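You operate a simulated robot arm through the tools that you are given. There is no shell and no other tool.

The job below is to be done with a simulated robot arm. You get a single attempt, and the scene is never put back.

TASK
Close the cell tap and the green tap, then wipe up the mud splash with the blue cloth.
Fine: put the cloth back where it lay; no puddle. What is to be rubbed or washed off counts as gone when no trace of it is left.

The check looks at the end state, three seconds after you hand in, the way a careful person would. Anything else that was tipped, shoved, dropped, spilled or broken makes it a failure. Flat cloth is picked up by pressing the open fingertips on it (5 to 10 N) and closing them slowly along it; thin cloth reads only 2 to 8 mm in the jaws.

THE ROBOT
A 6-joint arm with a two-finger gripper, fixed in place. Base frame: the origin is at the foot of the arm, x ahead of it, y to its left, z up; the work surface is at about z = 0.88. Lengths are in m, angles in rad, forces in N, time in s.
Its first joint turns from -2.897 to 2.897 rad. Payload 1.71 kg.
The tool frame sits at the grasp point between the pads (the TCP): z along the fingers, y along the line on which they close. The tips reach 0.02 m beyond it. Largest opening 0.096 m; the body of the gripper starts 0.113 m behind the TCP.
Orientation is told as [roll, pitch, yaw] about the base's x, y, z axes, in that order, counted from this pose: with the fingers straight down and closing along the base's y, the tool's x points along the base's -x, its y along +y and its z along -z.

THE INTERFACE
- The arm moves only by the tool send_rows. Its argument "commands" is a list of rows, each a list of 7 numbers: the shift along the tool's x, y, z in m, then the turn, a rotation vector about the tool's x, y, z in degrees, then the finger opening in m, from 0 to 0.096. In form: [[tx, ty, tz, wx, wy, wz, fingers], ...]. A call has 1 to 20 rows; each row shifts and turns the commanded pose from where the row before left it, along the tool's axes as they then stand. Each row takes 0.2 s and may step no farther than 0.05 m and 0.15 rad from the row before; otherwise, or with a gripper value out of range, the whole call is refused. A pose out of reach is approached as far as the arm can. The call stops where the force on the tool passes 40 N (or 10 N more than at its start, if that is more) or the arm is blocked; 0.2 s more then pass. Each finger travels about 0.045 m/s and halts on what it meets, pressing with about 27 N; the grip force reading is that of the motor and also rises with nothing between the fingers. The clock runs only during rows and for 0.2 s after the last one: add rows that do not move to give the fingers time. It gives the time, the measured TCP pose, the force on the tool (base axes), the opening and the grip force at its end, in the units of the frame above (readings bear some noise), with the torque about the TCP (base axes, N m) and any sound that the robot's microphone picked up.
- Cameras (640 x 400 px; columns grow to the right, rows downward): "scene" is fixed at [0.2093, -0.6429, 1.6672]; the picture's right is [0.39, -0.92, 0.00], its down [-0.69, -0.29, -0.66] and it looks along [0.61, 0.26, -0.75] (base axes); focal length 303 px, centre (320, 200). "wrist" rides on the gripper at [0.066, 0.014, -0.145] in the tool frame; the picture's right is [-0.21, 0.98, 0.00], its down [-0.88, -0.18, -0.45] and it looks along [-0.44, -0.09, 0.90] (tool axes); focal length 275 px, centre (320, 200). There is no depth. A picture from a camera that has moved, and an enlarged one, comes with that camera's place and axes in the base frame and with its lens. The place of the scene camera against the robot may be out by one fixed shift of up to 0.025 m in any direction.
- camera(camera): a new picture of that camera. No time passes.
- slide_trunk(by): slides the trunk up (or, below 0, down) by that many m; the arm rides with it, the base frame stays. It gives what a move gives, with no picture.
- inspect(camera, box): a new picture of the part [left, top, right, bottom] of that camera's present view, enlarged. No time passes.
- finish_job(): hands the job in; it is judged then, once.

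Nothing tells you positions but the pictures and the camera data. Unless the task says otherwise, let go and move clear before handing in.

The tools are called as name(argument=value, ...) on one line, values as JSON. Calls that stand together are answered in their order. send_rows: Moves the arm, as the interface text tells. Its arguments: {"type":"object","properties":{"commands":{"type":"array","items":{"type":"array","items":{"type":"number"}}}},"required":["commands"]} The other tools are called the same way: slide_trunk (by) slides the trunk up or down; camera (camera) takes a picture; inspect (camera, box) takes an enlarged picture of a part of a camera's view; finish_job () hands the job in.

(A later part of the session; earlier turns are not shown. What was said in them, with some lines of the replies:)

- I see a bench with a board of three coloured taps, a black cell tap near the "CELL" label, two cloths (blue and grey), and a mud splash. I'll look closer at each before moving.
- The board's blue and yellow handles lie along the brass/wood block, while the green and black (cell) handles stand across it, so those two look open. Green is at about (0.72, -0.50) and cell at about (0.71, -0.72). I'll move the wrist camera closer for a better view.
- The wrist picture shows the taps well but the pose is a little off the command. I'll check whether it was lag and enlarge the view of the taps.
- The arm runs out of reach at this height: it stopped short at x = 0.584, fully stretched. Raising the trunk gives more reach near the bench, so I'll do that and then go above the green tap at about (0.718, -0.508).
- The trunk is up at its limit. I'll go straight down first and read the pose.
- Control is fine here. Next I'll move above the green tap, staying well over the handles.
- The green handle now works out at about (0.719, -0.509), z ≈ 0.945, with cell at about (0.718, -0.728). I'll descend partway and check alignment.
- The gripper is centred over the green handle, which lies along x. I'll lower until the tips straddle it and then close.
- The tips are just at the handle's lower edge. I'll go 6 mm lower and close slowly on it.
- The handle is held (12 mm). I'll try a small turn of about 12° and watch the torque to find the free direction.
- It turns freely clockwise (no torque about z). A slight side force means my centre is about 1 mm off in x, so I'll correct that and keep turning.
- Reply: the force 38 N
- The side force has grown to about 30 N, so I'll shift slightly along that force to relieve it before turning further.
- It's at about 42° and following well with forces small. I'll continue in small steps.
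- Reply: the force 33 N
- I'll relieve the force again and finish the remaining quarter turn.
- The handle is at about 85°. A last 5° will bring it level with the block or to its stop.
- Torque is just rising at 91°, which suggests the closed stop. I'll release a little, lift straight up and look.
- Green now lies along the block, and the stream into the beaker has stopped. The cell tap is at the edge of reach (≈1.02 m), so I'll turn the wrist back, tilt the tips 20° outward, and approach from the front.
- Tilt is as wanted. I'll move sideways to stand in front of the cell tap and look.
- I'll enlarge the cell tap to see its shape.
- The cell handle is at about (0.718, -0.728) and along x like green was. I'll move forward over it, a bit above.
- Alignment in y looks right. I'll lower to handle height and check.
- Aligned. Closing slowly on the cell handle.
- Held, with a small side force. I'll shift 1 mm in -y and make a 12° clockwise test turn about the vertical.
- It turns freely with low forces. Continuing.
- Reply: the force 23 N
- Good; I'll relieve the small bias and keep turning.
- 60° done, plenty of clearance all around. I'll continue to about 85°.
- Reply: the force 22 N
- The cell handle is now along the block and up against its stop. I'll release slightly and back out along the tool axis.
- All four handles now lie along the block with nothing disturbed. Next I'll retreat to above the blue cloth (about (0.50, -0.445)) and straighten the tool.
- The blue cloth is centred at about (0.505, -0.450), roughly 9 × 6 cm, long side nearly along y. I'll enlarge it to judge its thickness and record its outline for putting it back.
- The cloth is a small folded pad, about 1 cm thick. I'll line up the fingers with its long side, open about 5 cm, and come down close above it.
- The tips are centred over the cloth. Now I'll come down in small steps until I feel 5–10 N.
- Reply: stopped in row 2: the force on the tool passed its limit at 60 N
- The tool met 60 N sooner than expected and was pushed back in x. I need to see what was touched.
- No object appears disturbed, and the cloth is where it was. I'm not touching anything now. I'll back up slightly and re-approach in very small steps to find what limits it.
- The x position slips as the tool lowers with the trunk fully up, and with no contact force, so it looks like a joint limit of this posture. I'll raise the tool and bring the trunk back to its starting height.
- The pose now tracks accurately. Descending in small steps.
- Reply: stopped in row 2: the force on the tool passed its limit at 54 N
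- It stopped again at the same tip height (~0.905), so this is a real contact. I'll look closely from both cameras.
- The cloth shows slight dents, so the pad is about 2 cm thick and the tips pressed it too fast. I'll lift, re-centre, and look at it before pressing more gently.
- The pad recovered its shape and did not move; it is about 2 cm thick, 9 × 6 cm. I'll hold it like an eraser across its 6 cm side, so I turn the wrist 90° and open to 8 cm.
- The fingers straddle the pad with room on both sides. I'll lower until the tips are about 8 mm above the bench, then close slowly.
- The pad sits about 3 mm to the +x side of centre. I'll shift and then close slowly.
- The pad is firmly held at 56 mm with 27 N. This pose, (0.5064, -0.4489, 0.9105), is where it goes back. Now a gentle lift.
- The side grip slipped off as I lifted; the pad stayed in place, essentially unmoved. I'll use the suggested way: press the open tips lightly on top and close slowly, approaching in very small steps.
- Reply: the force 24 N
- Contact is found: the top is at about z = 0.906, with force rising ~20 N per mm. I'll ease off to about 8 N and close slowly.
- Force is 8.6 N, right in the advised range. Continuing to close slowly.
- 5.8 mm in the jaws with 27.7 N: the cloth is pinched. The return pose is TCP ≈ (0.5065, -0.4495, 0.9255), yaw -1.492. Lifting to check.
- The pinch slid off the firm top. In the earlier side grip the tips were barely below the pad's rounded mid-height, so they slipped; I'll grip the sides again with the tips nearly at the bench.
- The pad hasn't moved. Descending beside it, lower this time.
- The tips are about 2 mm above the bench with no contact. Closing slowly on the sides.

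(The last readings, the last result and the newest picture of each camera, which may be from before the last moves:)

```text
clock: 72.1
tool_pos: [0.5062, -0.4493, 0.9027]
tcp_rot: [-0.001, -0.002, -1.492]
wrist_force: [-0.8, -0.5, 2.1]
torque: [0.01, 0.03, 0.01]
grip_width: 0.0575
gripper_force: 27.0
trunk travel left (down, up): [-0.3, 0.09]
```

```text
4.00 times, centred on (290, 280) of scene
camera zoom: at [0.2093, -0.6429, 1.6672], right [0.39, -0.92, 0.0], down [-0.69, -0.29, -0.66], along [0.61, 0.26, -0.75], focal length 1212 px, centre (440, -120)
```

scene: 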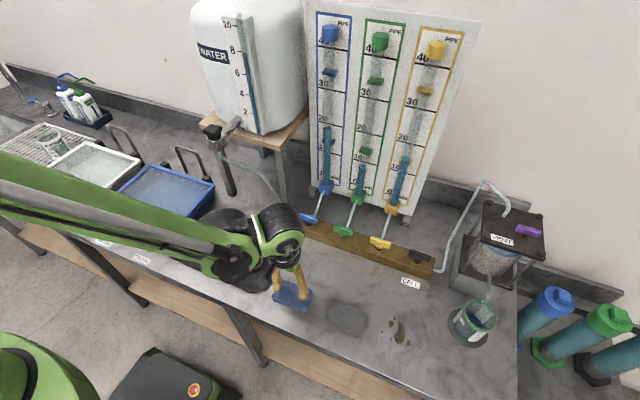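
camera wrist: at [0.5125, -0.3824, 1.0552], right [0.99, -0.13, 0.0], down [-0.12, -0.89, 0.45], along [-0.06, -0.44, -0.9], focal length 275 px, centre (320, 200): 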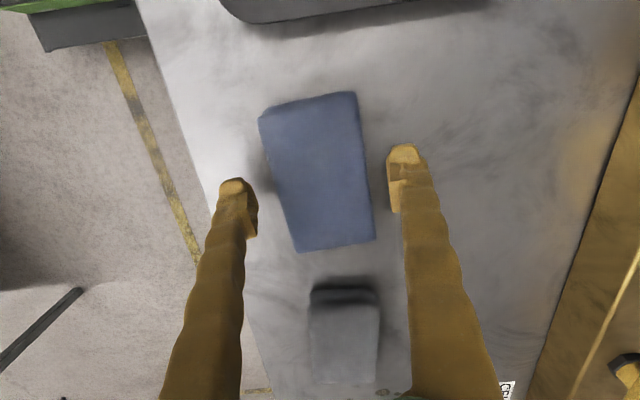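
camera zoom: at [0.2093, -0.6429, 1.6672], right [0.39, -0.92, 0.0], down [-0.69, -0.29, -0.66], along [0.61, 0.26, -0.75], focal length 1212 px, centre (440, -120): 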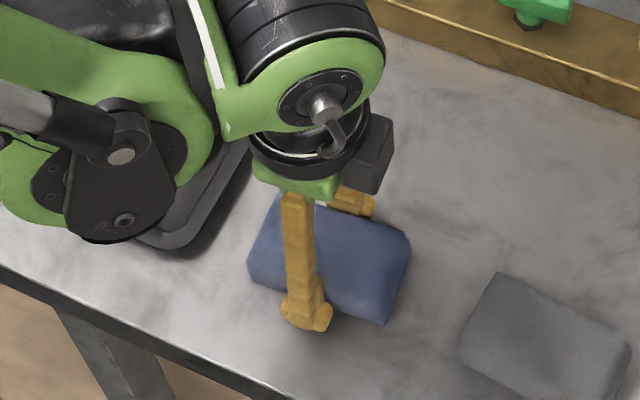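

Gripped at 57.5 mm with 27 N, tips now well under the pad's mid-height. Lifting very gently and checking the width.

send_rows(commands=[[0, 0, -0.002, 0, 0, 0, 0.03], [0, 0, -0.003, 0, 0, 0, 0.03], [0, 0, -0.003, 0, 0, 0, 0.03], [0, 0, 0, 0, 0, 0, 0.03]])

```text
clock: 73.1
tool_pos: [0.5066, -0.4498, 0.9101]
tcp_rot: [-0.001, -0.001, -1.492]
wrist_force: [0.6, 0.0, -0.1]
torque: [0.03, -0.01, -0.03]
grip_width: 0.0575
gripper_force: 27.2
trunk travel left (down, up): [-0.3, 0.09]
```

send_rows(commands=[[0, 0, -0.005, 0, 0, 0, 0.03], [0, 0, -0.01, 0, 0, 0, 0.03], [0, 0, -0.01, 0, 0, 0, 0.03], [0, 0, 0, 0, 0, 0, 0.03]])

inspect(camera="wrist", box=[200, 70, 440, 260])

inspect(camera="scene", box=[220, 210, 380, 330])

```text
clock: 74.1
tool_pos: [0.5078, -0.4478, 0.9354]
tcp_rot: [0.0, -0.001, -1.492]
wrist_force: [0.6, 0.3, -0.1]
torque: [-0.01, -0.02, -0.01]
grip_width: 0.0575
gripper_force: 27.2
trunk travel left (down, up): [-0.3, 0.09]
```

```text
2.11 times, centred on (320, 165) of wrist
camera zoom: at [0.5159, -0.3814, 1.0819], right [0.99, -0.13, 0.0], down [-0.12, -0.89, 0.45], along [-0.06, -0.44, -0.9], focal length 580 px, centre (320, 274)
```

zoom: 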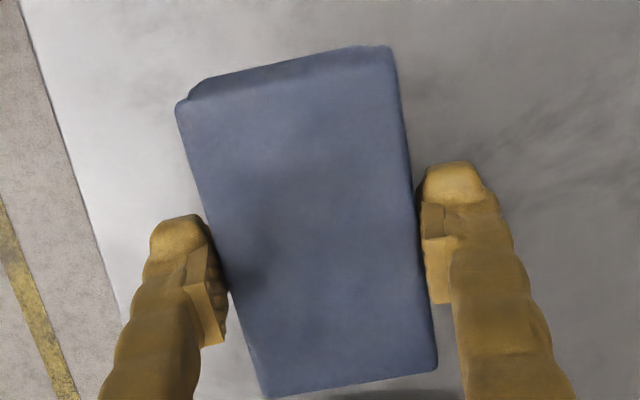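

```text
3.33 times, centred on (300, 270) of scene
camera zoom: at [0.2093, -0.6429, 1.6672], right [0.39, -0.92, 0.0], down [-0.69, -0.29, -0.66], along [0.61, 0.26, -0.75], focal length 1010 px, centre (387, -33)
```

zoom: 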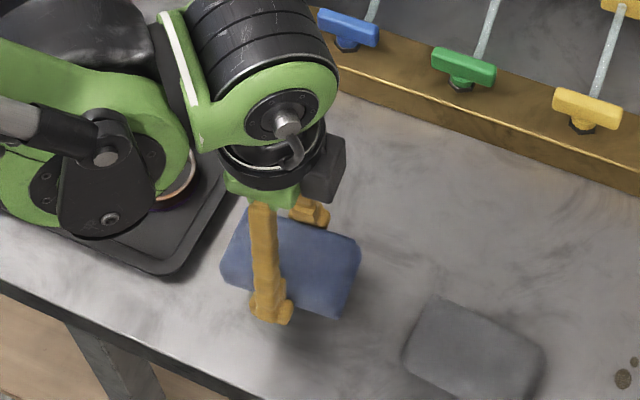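

The pad is held like an eraser. The mud spans roughly x 0.495–0.555, y -0.69 to -0.76, with the grey cloth on one side (to y = -0.645) and the beaker base on the other. I'll lift and carry the pad above the mud.

send_rows(commands=[[0, 0, -0.02, 0, 0, 0, 0.03], [0, 0, -0.025, 0, 0, 0, 0.03], [-0.0305, -0.0005, 0, 0, 0, 0, 0.03], [-0.0305, -0.0005, 0, 0, 0, 0, 0.03], [-0.0305, -0.0005, 0, 0, 0, 0, 0.03], [-0.0305, -0.0005, 0, 0, 0, 0, 0.03], [-0.0305, -0.0005, 0, 0, 0, 0, 0.03], [-0.0305, -0.0005, 0, 0, 0, 0, 0.03], [-0.0305, -0.0005, 0, 0, 0, 0, 0.03], [-0.0305, -0.0005, 0, 0, 0, 0, 0.03], [-0.0305, -0.0005, 0, 0, 0, 0, 0.03], [0, 0, 0, 0, 0, 0, 0.03]])

camera(camera="wrist")

camera(camera="scene")

```text
clock: 76.7
tool_pos: [0.5234, -0.7234, 0.9824]
tcp_rot: [0.001, -0.001, -1.492]
wrist_force: [-0.7, -0.5, -1.2]
torque: [0.01, -0.02, 0.01]
grip_width: 0.0575
gripper_force: 27.0
trunk travel left (down, up): [-0.3, 0.09]
```

```text
taken
camera wrist: at [0.532, -0.6569, 1.1279], right [0.99, -0.13, 0.0], down [-0.11, -0.89, 0.45], along [-0.06, -0.44, -0.9], focal length 275 px, centre (320, 200)
```

wrist: 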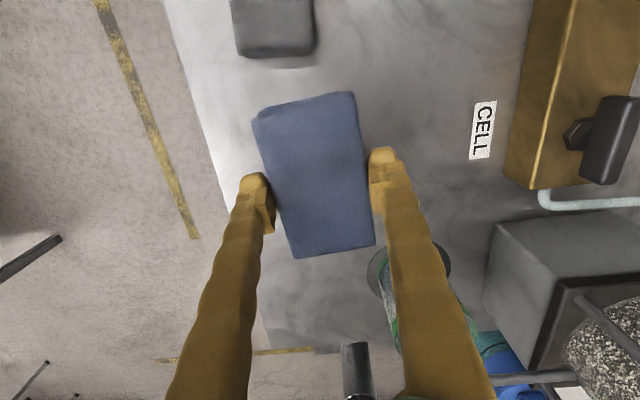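

```text
taken
```

scene: 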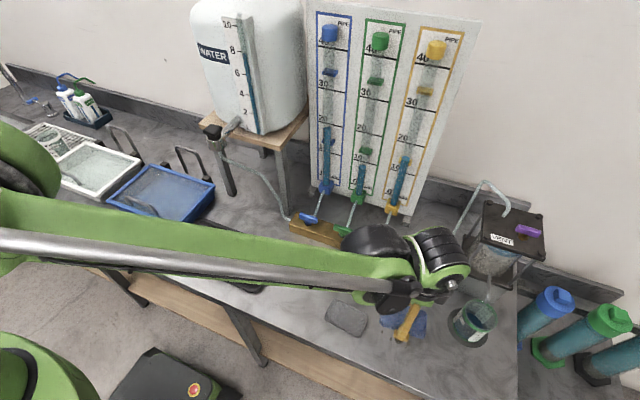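

The pad covers the mud area. I'll lower it gently until it presses with a few newtons.

send_rows(commands=[[0, 0, 0.025, 0, 0, 0, 0.03], [0, 0, 0.025, 0, 0, 0, 0.03], [0, 0, 0.015, 0, 0, 0, 0.03], [0, 0, 0.008, 0, 0, 0, 0.03], [0, 0, 0.003, 0, 0, 0, 0.03], [0, 0, 0, 0, 0, 0, 0.03]])

send_rows(commands=[[0, 0, 0.0015, 0, 0, 0, 0.03], [0, 0, 0, 0, 0, 0, 0.03]])

send_rows(commands=[[0, 0, 0.001, 0, 0, 0, 0.03], [0, 0, 0, 0, 0, 0, 0.03]])

```text
clock: 78.1
tool_pos: [0.5228, -0.7243, 0.9047]
tcp_rot: [0.0, -0.003, -1.491]
wrist_force: [0.6, -0.5, -0.2]
torque: [0.0, 0.0, -0.01]
grip_width: 0.0571
gripper_force: 27.4
trunk travel left (down, up): [-0.3, 0.09]
```

```text
clock: 78.7
tool_pos: [0.5243, -0.7247, 0.9044]
tcp_rot: [0.0, 0.0, -1.492]
wrist_force: [0.1, -0.2, -0.1]
torque: [-0.03, -0.02, -0.01]
grip_width: 0.0575
gripper_force: 26.9
trunk travel left (down, up): [-0.3, 0.09]
```

```text
clock: 79.3
tool_pos: [0.5233, -0.7245, 0.9036]
tcp_rot: [0.0, -0.001, -1.492]
wrist_force: [-0.3, -0.4, -0.9]
torque: [0.0, 0.01, 0.0]
grip_width: 0.0577
gripper_force: 26.8
trunk travel left (down, up): [-0.3, 0.09]
```

send_rows(commands=[[0, 0, 0.001, 0, 0, 0, 0.03], [0, 0, 0, 0, 0, 0, 0.03]])

send_rows(commands=[[0, 0, 0.0005, 0, 0, 0, 0.03], [0, 0, 0, 0, 0, 0, 0.03]])

```text
clock: 79.9
tool_pos: [0.5226, -0.7233, 0.9031]
tcp_rot: [-0.001, -0.004, -1.492]
wrist_force: [1.3, -3.6, 13.7]
torque: [0.17, 0.0, 0.02]
grip_width: 0.0571
gripper_force: 27.5
trunk travel left (down, up): [-0.3, 0.09]
```

```text
clock: 80.5
tool_pos: [0.5238, -0.7228, 0.9018]
tcp_rot: [0.001, -0.001, -1.492]
wrist_force: [3.0, -6.7, 27.6]
torque: [0.17, -0.03, -0.01]
grip_width: 0.057
gripper_force: 27.5
trunk travel left (down, up): [-0.3, 0.09]
```

Pressed a little too hard; I'll ease off to about 10 N and make a first few wiping strokes.

send_rows(commands=[[0, 0, -0.0008, 0, 0, 0, 0.03], [0, 0, 0, 0, 0, 0, 0.03]])

send_rows(commands=[[0, -0.008, 0, 0, 0, 0, 0.03], [0, -0.008, 0, 0, 0, 0, 0.03], [0, 0, 0, 0, 0, 0, 0.03]])

```text
clock: 81.1
tool_pos: [0.5228, -0.7232, 0.9018]
tcp_rot: [-0.001, -0.003, -1.491]
wrist_force: [2.5, -1.9, 19.1]
torque: [0.1, 0.02, 0.01]
grip_width: 0.0575
gripper_force: 27.2
trunk travel left (down, up): [-0.3, 0.09]
```

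```text
clock: 81.9
tool_pos: [0.5063, -0.724, 0.9022]
tcp_rot: [-0.001, -0.001, -1.493]
wrist_force: [3.4, 2.2, 13.7]
torque: [0.11, -0.08, 0.01]
grip_width: 0.0576
gripper_force: 26.7
trunk travel left (down, up): [-0.3, 0.09]
```

Light pressure holds and the pad slides well. Now a fuller wiping pattern over the splash.

send_rows(commands=[[0, 0.012, 0, 0, 0, 0, 0.03], [0, 0.012, 0, 0, 0, 0, 0.03], [0, 0.012, 0, 0, 0, 0, 0.03], [0, 0.012, 0, 0, 0, 0, 0.03], [-0.012, 0, 0, 0, 0, 0, 0.03], [0, -0.012, 0, 0, 0, 0, 0.03], [0, -0.012, 0, 0, 0, 0, 0.03], [0, -0.012, 0, 0, 0, 0, 0.03], [0, -0.012, 0, 0, 0, 0, 0.03], [0, -0.012, 0, 0, 0, 0, 0.03], [0.012, 0, 0, 0, 0, 0, 0.03], [0.012, 0, 0, 0, 0, 0, 0.03], [0, 0.012, 0, 0, 0, 0, 0.03], [0, 0.012, 0, 0, 0, 0, 0.03], [0, 0.012, 0, 0, 0, 0, 0.03], [0, 0, 0, 0, 0, 0, 0.03]])

```text
clock: 85.3
tool_pos: [0.5298, -0.7111, 0.9024]
tcp_rot: [0.0, 0.0, -1.492]
wrist_force: [-3.2, 1.2, 6.3]
torque: [0.08, 0.06, 0.01]
grip_width: 0.0574
gripper_force: 27.1
trunk travel left (down, up): [-0.3, 0.09]
```

I'll lift the pad and step aside to see what is left.

send_rows(commands=[[0, 0, -0.02, 0, 0, 0, 0.03], [0, 0, -0.04, 0, 0, 0, 0.03], [0.04, 0, -0.02, 0, 0, 0, 0.03], [0.045, 0, 0, 0, 0, 0, 0.03], [0.045, 0, 0, 0, 0, 0, 0.03], [0, 0, 0, 0, 0, 0, 0.03]])

camera(camera="wrist")

inspect(camera="scene", box=[330, 260, 490, 380])

```text
clock: 86.7
tool_pos: [0.5207, -0.5799, 0.9796]
tcp_rot: [-0.001, -0.002, -1.492]
wrist_force: [-0.2, 0.2, -0.5]
torque: [-0.06, -0.02, 0.01]
grip_width: 0.0573
gripper_force: 27.3
trunk travel left (down, up): [-0.3, 0.09]
```

```text
taken
camera wrist: at [0.5303, -0.5126, 1.1263], right [0.99, -0.13, 0.0], down [-0.12, -0.89, 0.45], along [-0.06, -0.44, -0.89], focal length 275 px, centre (320, 200)
```

wrist: 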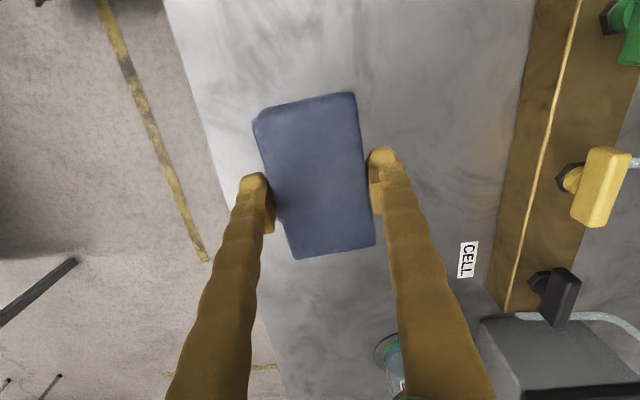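

```text
3.33 times, centred on (410, 320) of scene
camera zoom: at [0.2093, -0.6429, 1.6672], right [0.39, -0.92, 0.0], down [-0.69, -0.29, -0.66], along [0.61, 0.26, -0.75], focal length 1010 px, centre (20, -200)
```

zoom: 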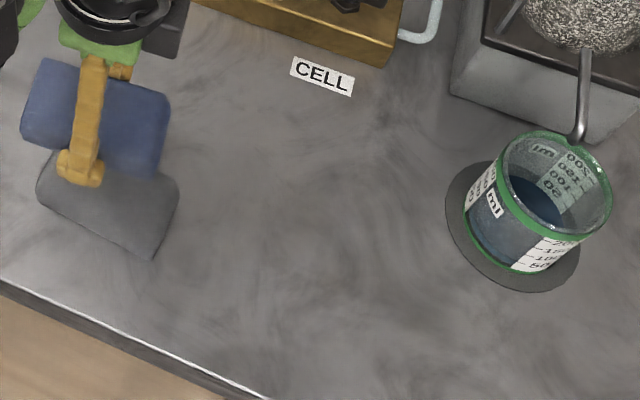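

The splash appears gone. I'll enlarge that spot to check for faint traces.

inspect(camera="scene", box=[370, 290, 440, 350])

inspect(camera="wrist", box=[260, 240, 400, 360])

```text
6.67 times, centred on (405, 320) of scene
camera zoom: at [0.2093, -0.6429, 1.6672], right [0.39, -0.92, 0.0], down [-0.69, -0.29, -0.66], along [0.61, 0.26, -0.75], focal length 2020 px, centre (-247, -600)
```

zoom: 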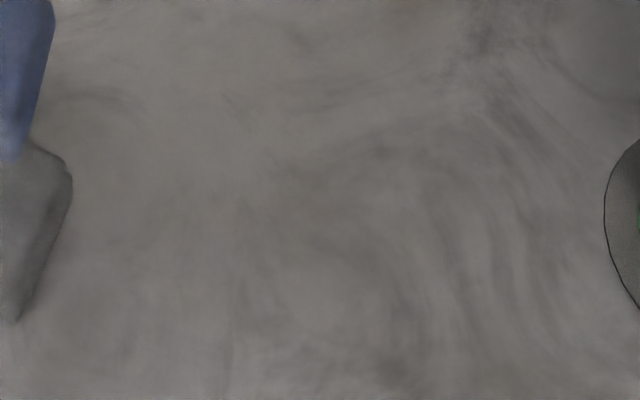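

```text
3.33 times, centred on (330, 300) of wrist
camera zoom: at [0.5303, -0.5126, 1.1263], right [0.99, -0.13, 0.0], down [-0.12, -0.89, 0.45], along [-0.06, -0.44, -0.89], focal length 918 px, centre (287, -133)
```

zoom: 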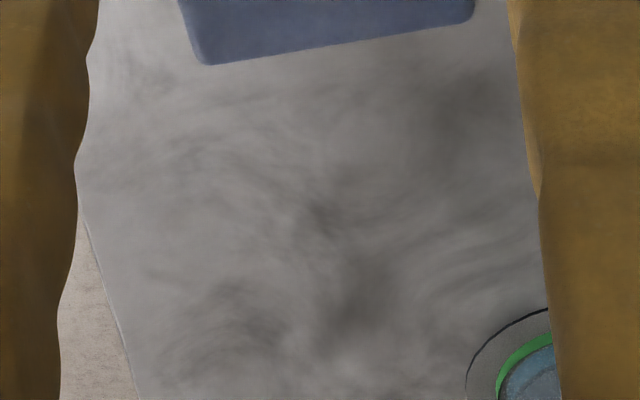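

The bench is clean where the mud was. Now I'll carry the cloth back to its original spot.

send_rows(commands=[[0.033, -0.0013, 0, 0, 0, 0, 0.03], [0.033, -0.0013, 0, 0, 0, 0, 0.03], [0.033, -0.0013, 0, 0, 0, 0, 0.03], [0.0328, -0.0014, 0, 0, 0, 0, 0.03], [0, 0, 0, 0, 0, 0, 0.03], [0, 0, 0.03, 0, 0, 0, 0.03], [0, 0, 0.025, 0, 0, 0, 0.03], [0, 0, 0.012, 0, 0, 0, 0.03], [0, 0, 0, 0, 0, 0, 0.03]])

inspect(camera="scene", box=[220, 230, 360, 330])

```text
clock: 88.7
tool_pos: [0.5055, -0.4499, 0.9145]
tcp_rot: [0.001, -0.002, -1.492]
wrist_force: [0.2, -0.8, -0.1]
torque: [0.0, 0.0, 0.04]
grip_width: 0.0574
gripper_force: 26.7
trunk travel left (down, up): [-0.3, 0.09]
```

```text
4.00 times, centred on (290, 280) of scene
camera zoom: at [0.2093, -0.6429, 1.6672], right [0.39, -0.92, 0.0], down [-0.69, -0.29, -0.66], along [0.61, 0.26, -0.75], focal length 1212 px, centre (440, -120)
```

zoom: 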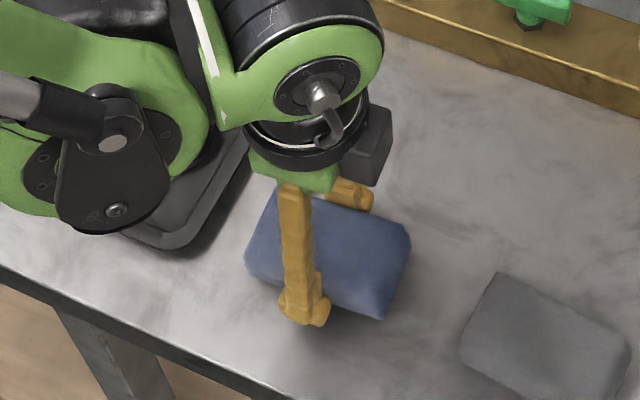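

It lines up with the original spot. Lowering the last centimetre gently.

send_rows(commands=[[0, 0, 0.005, 0, 0, 0, 0.03], [0, 0, 0.004, 0, 0, 0, 0.03], [0, 0, 0.001, 0, 0, 0, 0.03], [0, 0, 0, 0, 0, 0, 0.03]])

send_rows(commands=[[0, 0, 0.001, 0, 0, 0, 0.03], [0, 0, 0, 0, 0, 0, 0.03]])

```text
clock: 89.7
tool_pos: [0.5047, -0.4508, 0.9039]
tcp_rot: [-0.001, -0.003, -1.492]
wrist_force: [0.2, 0.2, -1.0]
torque: [-0.02, -0.04, 0.02]
grip_width: 0.0575
gripper_force: 26.7
trunk travel left (down, up): [-0.3, 0.09]
```

```text
clock: 90.3
tool_pos: [0.5048, -0.45, 0.9022]
tcp_rot: [0.0, -0.002, -1.493]
wrist_force: [0.8, 0.2, -0.8]
torque: [-0.03, 0.0, -0.01]
grip_width: 0.0573
gripper_force: 26.9
trunk travel left (down, up): [-0.3, 0.09]
```

send_rows(commands=[[0, 0, 0.0005, 0, 0, 0, 0.03], [0, 0, 0, 0, 0, 0, 0.03]])

send_rows(commands=[[0, 0, 0.0005, 0, 0, 0, 0.03], [0, 0, 0, 0, 0, 0, 0.03]])

```text
clock: 90.9
tool_pos: [0.5052, -0.4498, 0.9026]
tcp_rot: [0.0, -0.002, -1.493]
wrist_force: [-0.8, 0.1, -0.7]
torque: [0.0, -0.01, -0.03]
grip_width: 0.0574
gripper_force: 27.7
trunk travel left (down, up): [-0.3, 0.09]
```

```text
clock: 91.5
tool_pos: [0.5052, -0.4521, 0.902]
tcp_rot: [0.001, -0.002, -1.492]
wrist_force: [2.6, -0.7, 8.6]
torque: [0.17, -0.08, -0.01]
grip_width: 0.0572
gripper_force: 26.9
trunk travel left (down, up): [-0.3, 0.09]
```

The pad has touched the bench (8.6 N). I'll open slowly, then rise clear.

send_rows(commands=[[0, 0, 0, 0, 0, 0, 0.058], [0, 0, 0, 0, 0, 0, 0.062], [0, 0, 0, 0, 0, 0, 0.07], [0, 0, 0, 0, 0, 0, 0.08], [0, 0, 0, 0, 0, 0, 0.085], [0, 0, 0, 0, 0, 0, 0.085], [0, 0, -0.02, 0, 0, 0, 0.085], [0, 0, -0.04, 0, 0, 0, 0.085], [0, 0, -0.05, 0, 0, 0, 0.085], [0, 0, -0.05, 0, 0, 0, 0.085], [0.04, 0, -0.03, 0, 0, 0, 0.085], [0.045, 0, -0.02, 0, 0, 0, 0.085], [0.045, 0, 0, 0, 0, 0, 0.085], [0, 0, 0, 0, 0, 0, 0.085]])

camera(camera="scene")

camera(camera="wrist")

inspect(camera="scene", box=[250, 260, 450, 380])

inspect(camera="scene", box=[250, 260, 350, 330])

```text
clock: 94.5
tool_pos: [0.4955, -0.3183, 1.1121]
tcp_rot: [-0.001, 0.0, -1.492]
wrist_force: [-1.4, -0.5, -0.2]
torque: [0.0, -0.01, 0.0]
grip_width: 0.0852
gripper_force: 0.1
trunk travel left (down, up): [-0.3, 0.09]
```

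```text
taken
```

scene: 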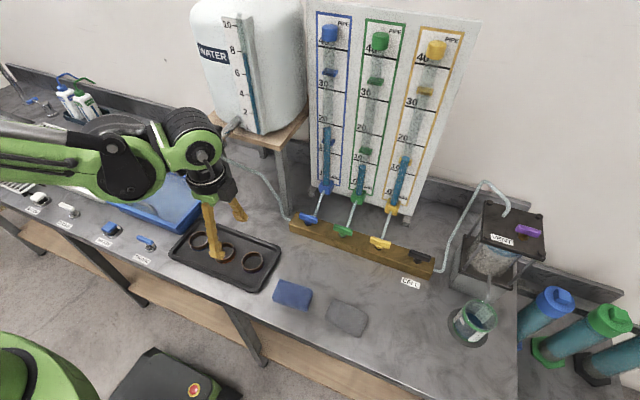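

```text
taken
camera wrist: at [0.5045, -0.2503, 1.258], right [0.99, -0.13, 0.0], down [-0.12, -0.89, 0.45], along [-0.06, -0.44, -0.89], focal length 275 px, centre (320, 200)
```

wrist: 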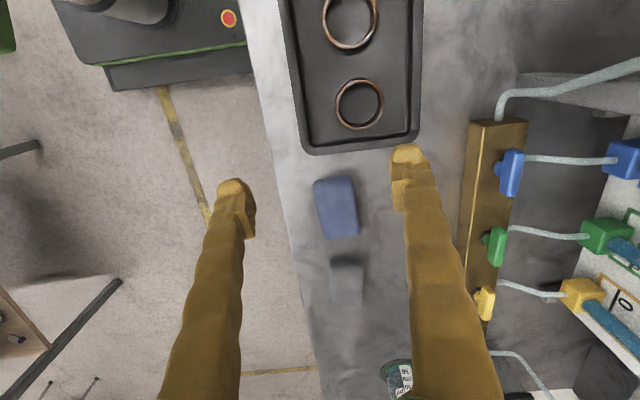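

```text
3.20 times, centred on (350, 320) of scene
camera zoom: at [0.2093, -0.6429, 1.6672], right [0.39, -0.92, 0.0], down [-0.69, -0.29, -0.66], along [0.61, 0.26, -0.75], focal length 969 px, centre (224, -184)
```

zoom: 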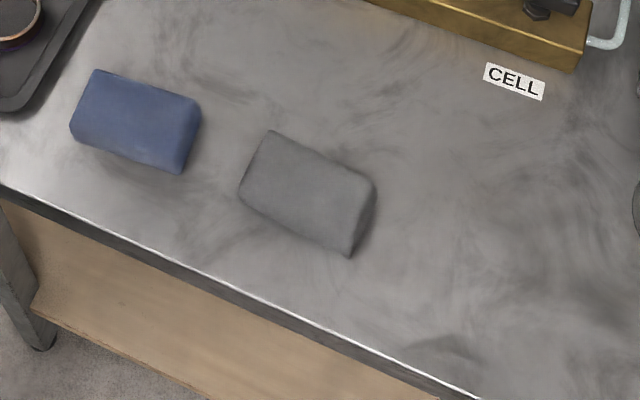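

```text
5.71 times, centred on (300, 295) of scene
camera zoom: at [0.2093, -0.6429, 1.6672], right [0.39, -0.92, 0.0], down [-0.69, -0.29, -0.66], along [0.61, 0.26, -0.75], focal length 1731 px, centre (434, -343)
```

zoom: 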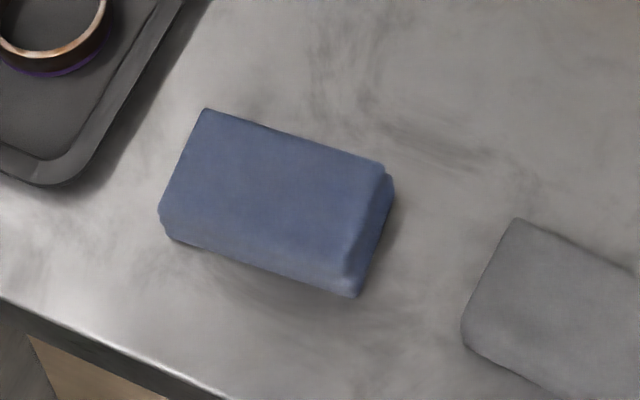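

The cloth lies exactly where it was, and its outline matches the first picture. A last check of the taps, cell outlet and wiped area before handing in.

inspect(camera="scene", box=[280, 170, 540, 350])

inspect(camera="scene", box=[370, 290, 510, 380])

inspect(camera="scene", box=[280, 170, 460, 290])

```text
2.22 times, centred on (410, 260) of scene
camera zoom: at [0.2093, -0.6429, 1.6672], right [0.39, -0.92, 0.0], down [-0.69, -0.29, -0.66], along [0.61, 0.26, -0.75], focal length 673 px, centre (120, 67)
```

zoom: 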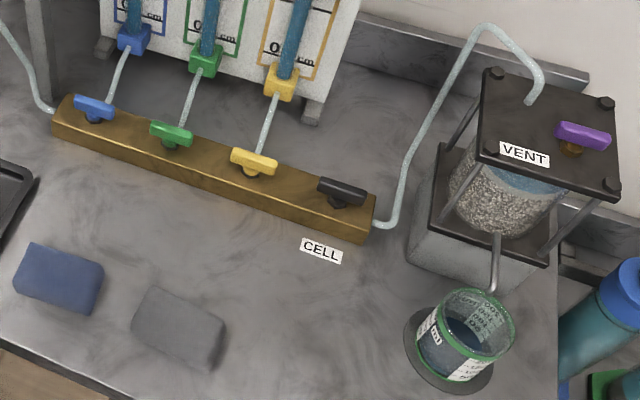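

```text
4.44 times, centred on (440, 335) of scene
camera zoom: at [0.2093, -0.6429, 1.6672], right [0.39, -0.92, 0.0], down [-0.69, -0.29, -0.66], along [0.61, 0.26, -0.75], focal length 1346 px, centre (-213, -400)
```

zoom: 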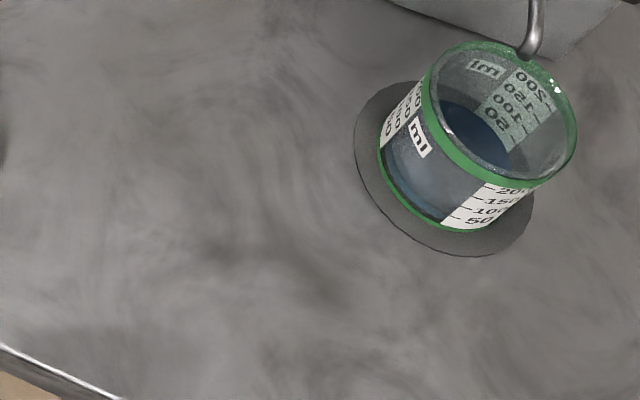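

```text
3.33 times, centred on (370, 230) of scene
camera zoom: at [0.2093, -0.6429, 1.6672], right [0.39, -0.92, 0.0], down [-0.69, -0.29, -0.66], along [0.61, 0.26, -0.75], focal length 1010 px, centre (153, 100)
```

zoom: 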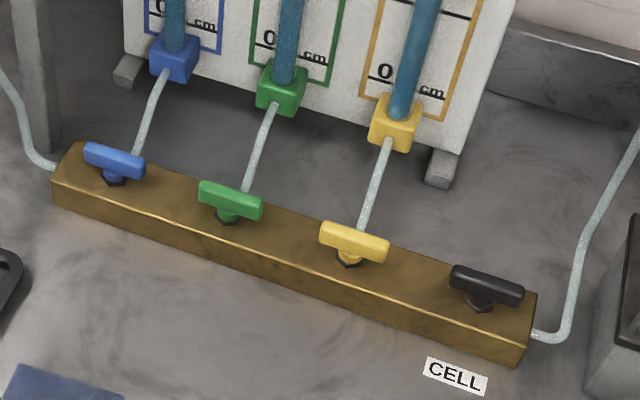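

Both taps are closed and lie along the block. The outlet has stopped running, the bench is clean and dry, the cloth is back in place, and the arm is clear. Handing in.

finish_job()

```text
The job is handed in.
```

The cell tap and the green tap are closed, and the mud splash is wiped up with the blue cloth. I've handed the job in; the check's result hasn't come back.

- **Taps:** I turned both handles a quarter turn clockwise, up to what felt like a stop, so they now lie along the block like the blue and yellow ones. The stream from the cell into the beaker has stopped.
- **Mud:** No trace shows in the close-up pictures of the spot. I wiped with the cloth dry, so there is no puddle.
- **Cloth:** It is back where it lay, and its outline matches the first picture.
- **Along the way:** Two attempts at picking up the cloth slipped off, and the fingertips twice pressed it hard (54 and 60 N). It recovered its shape and shifted by about 2 mm at most. As far as the pictures show, nothing else was moved or spilled.

The gripper is open and clear of the bench.
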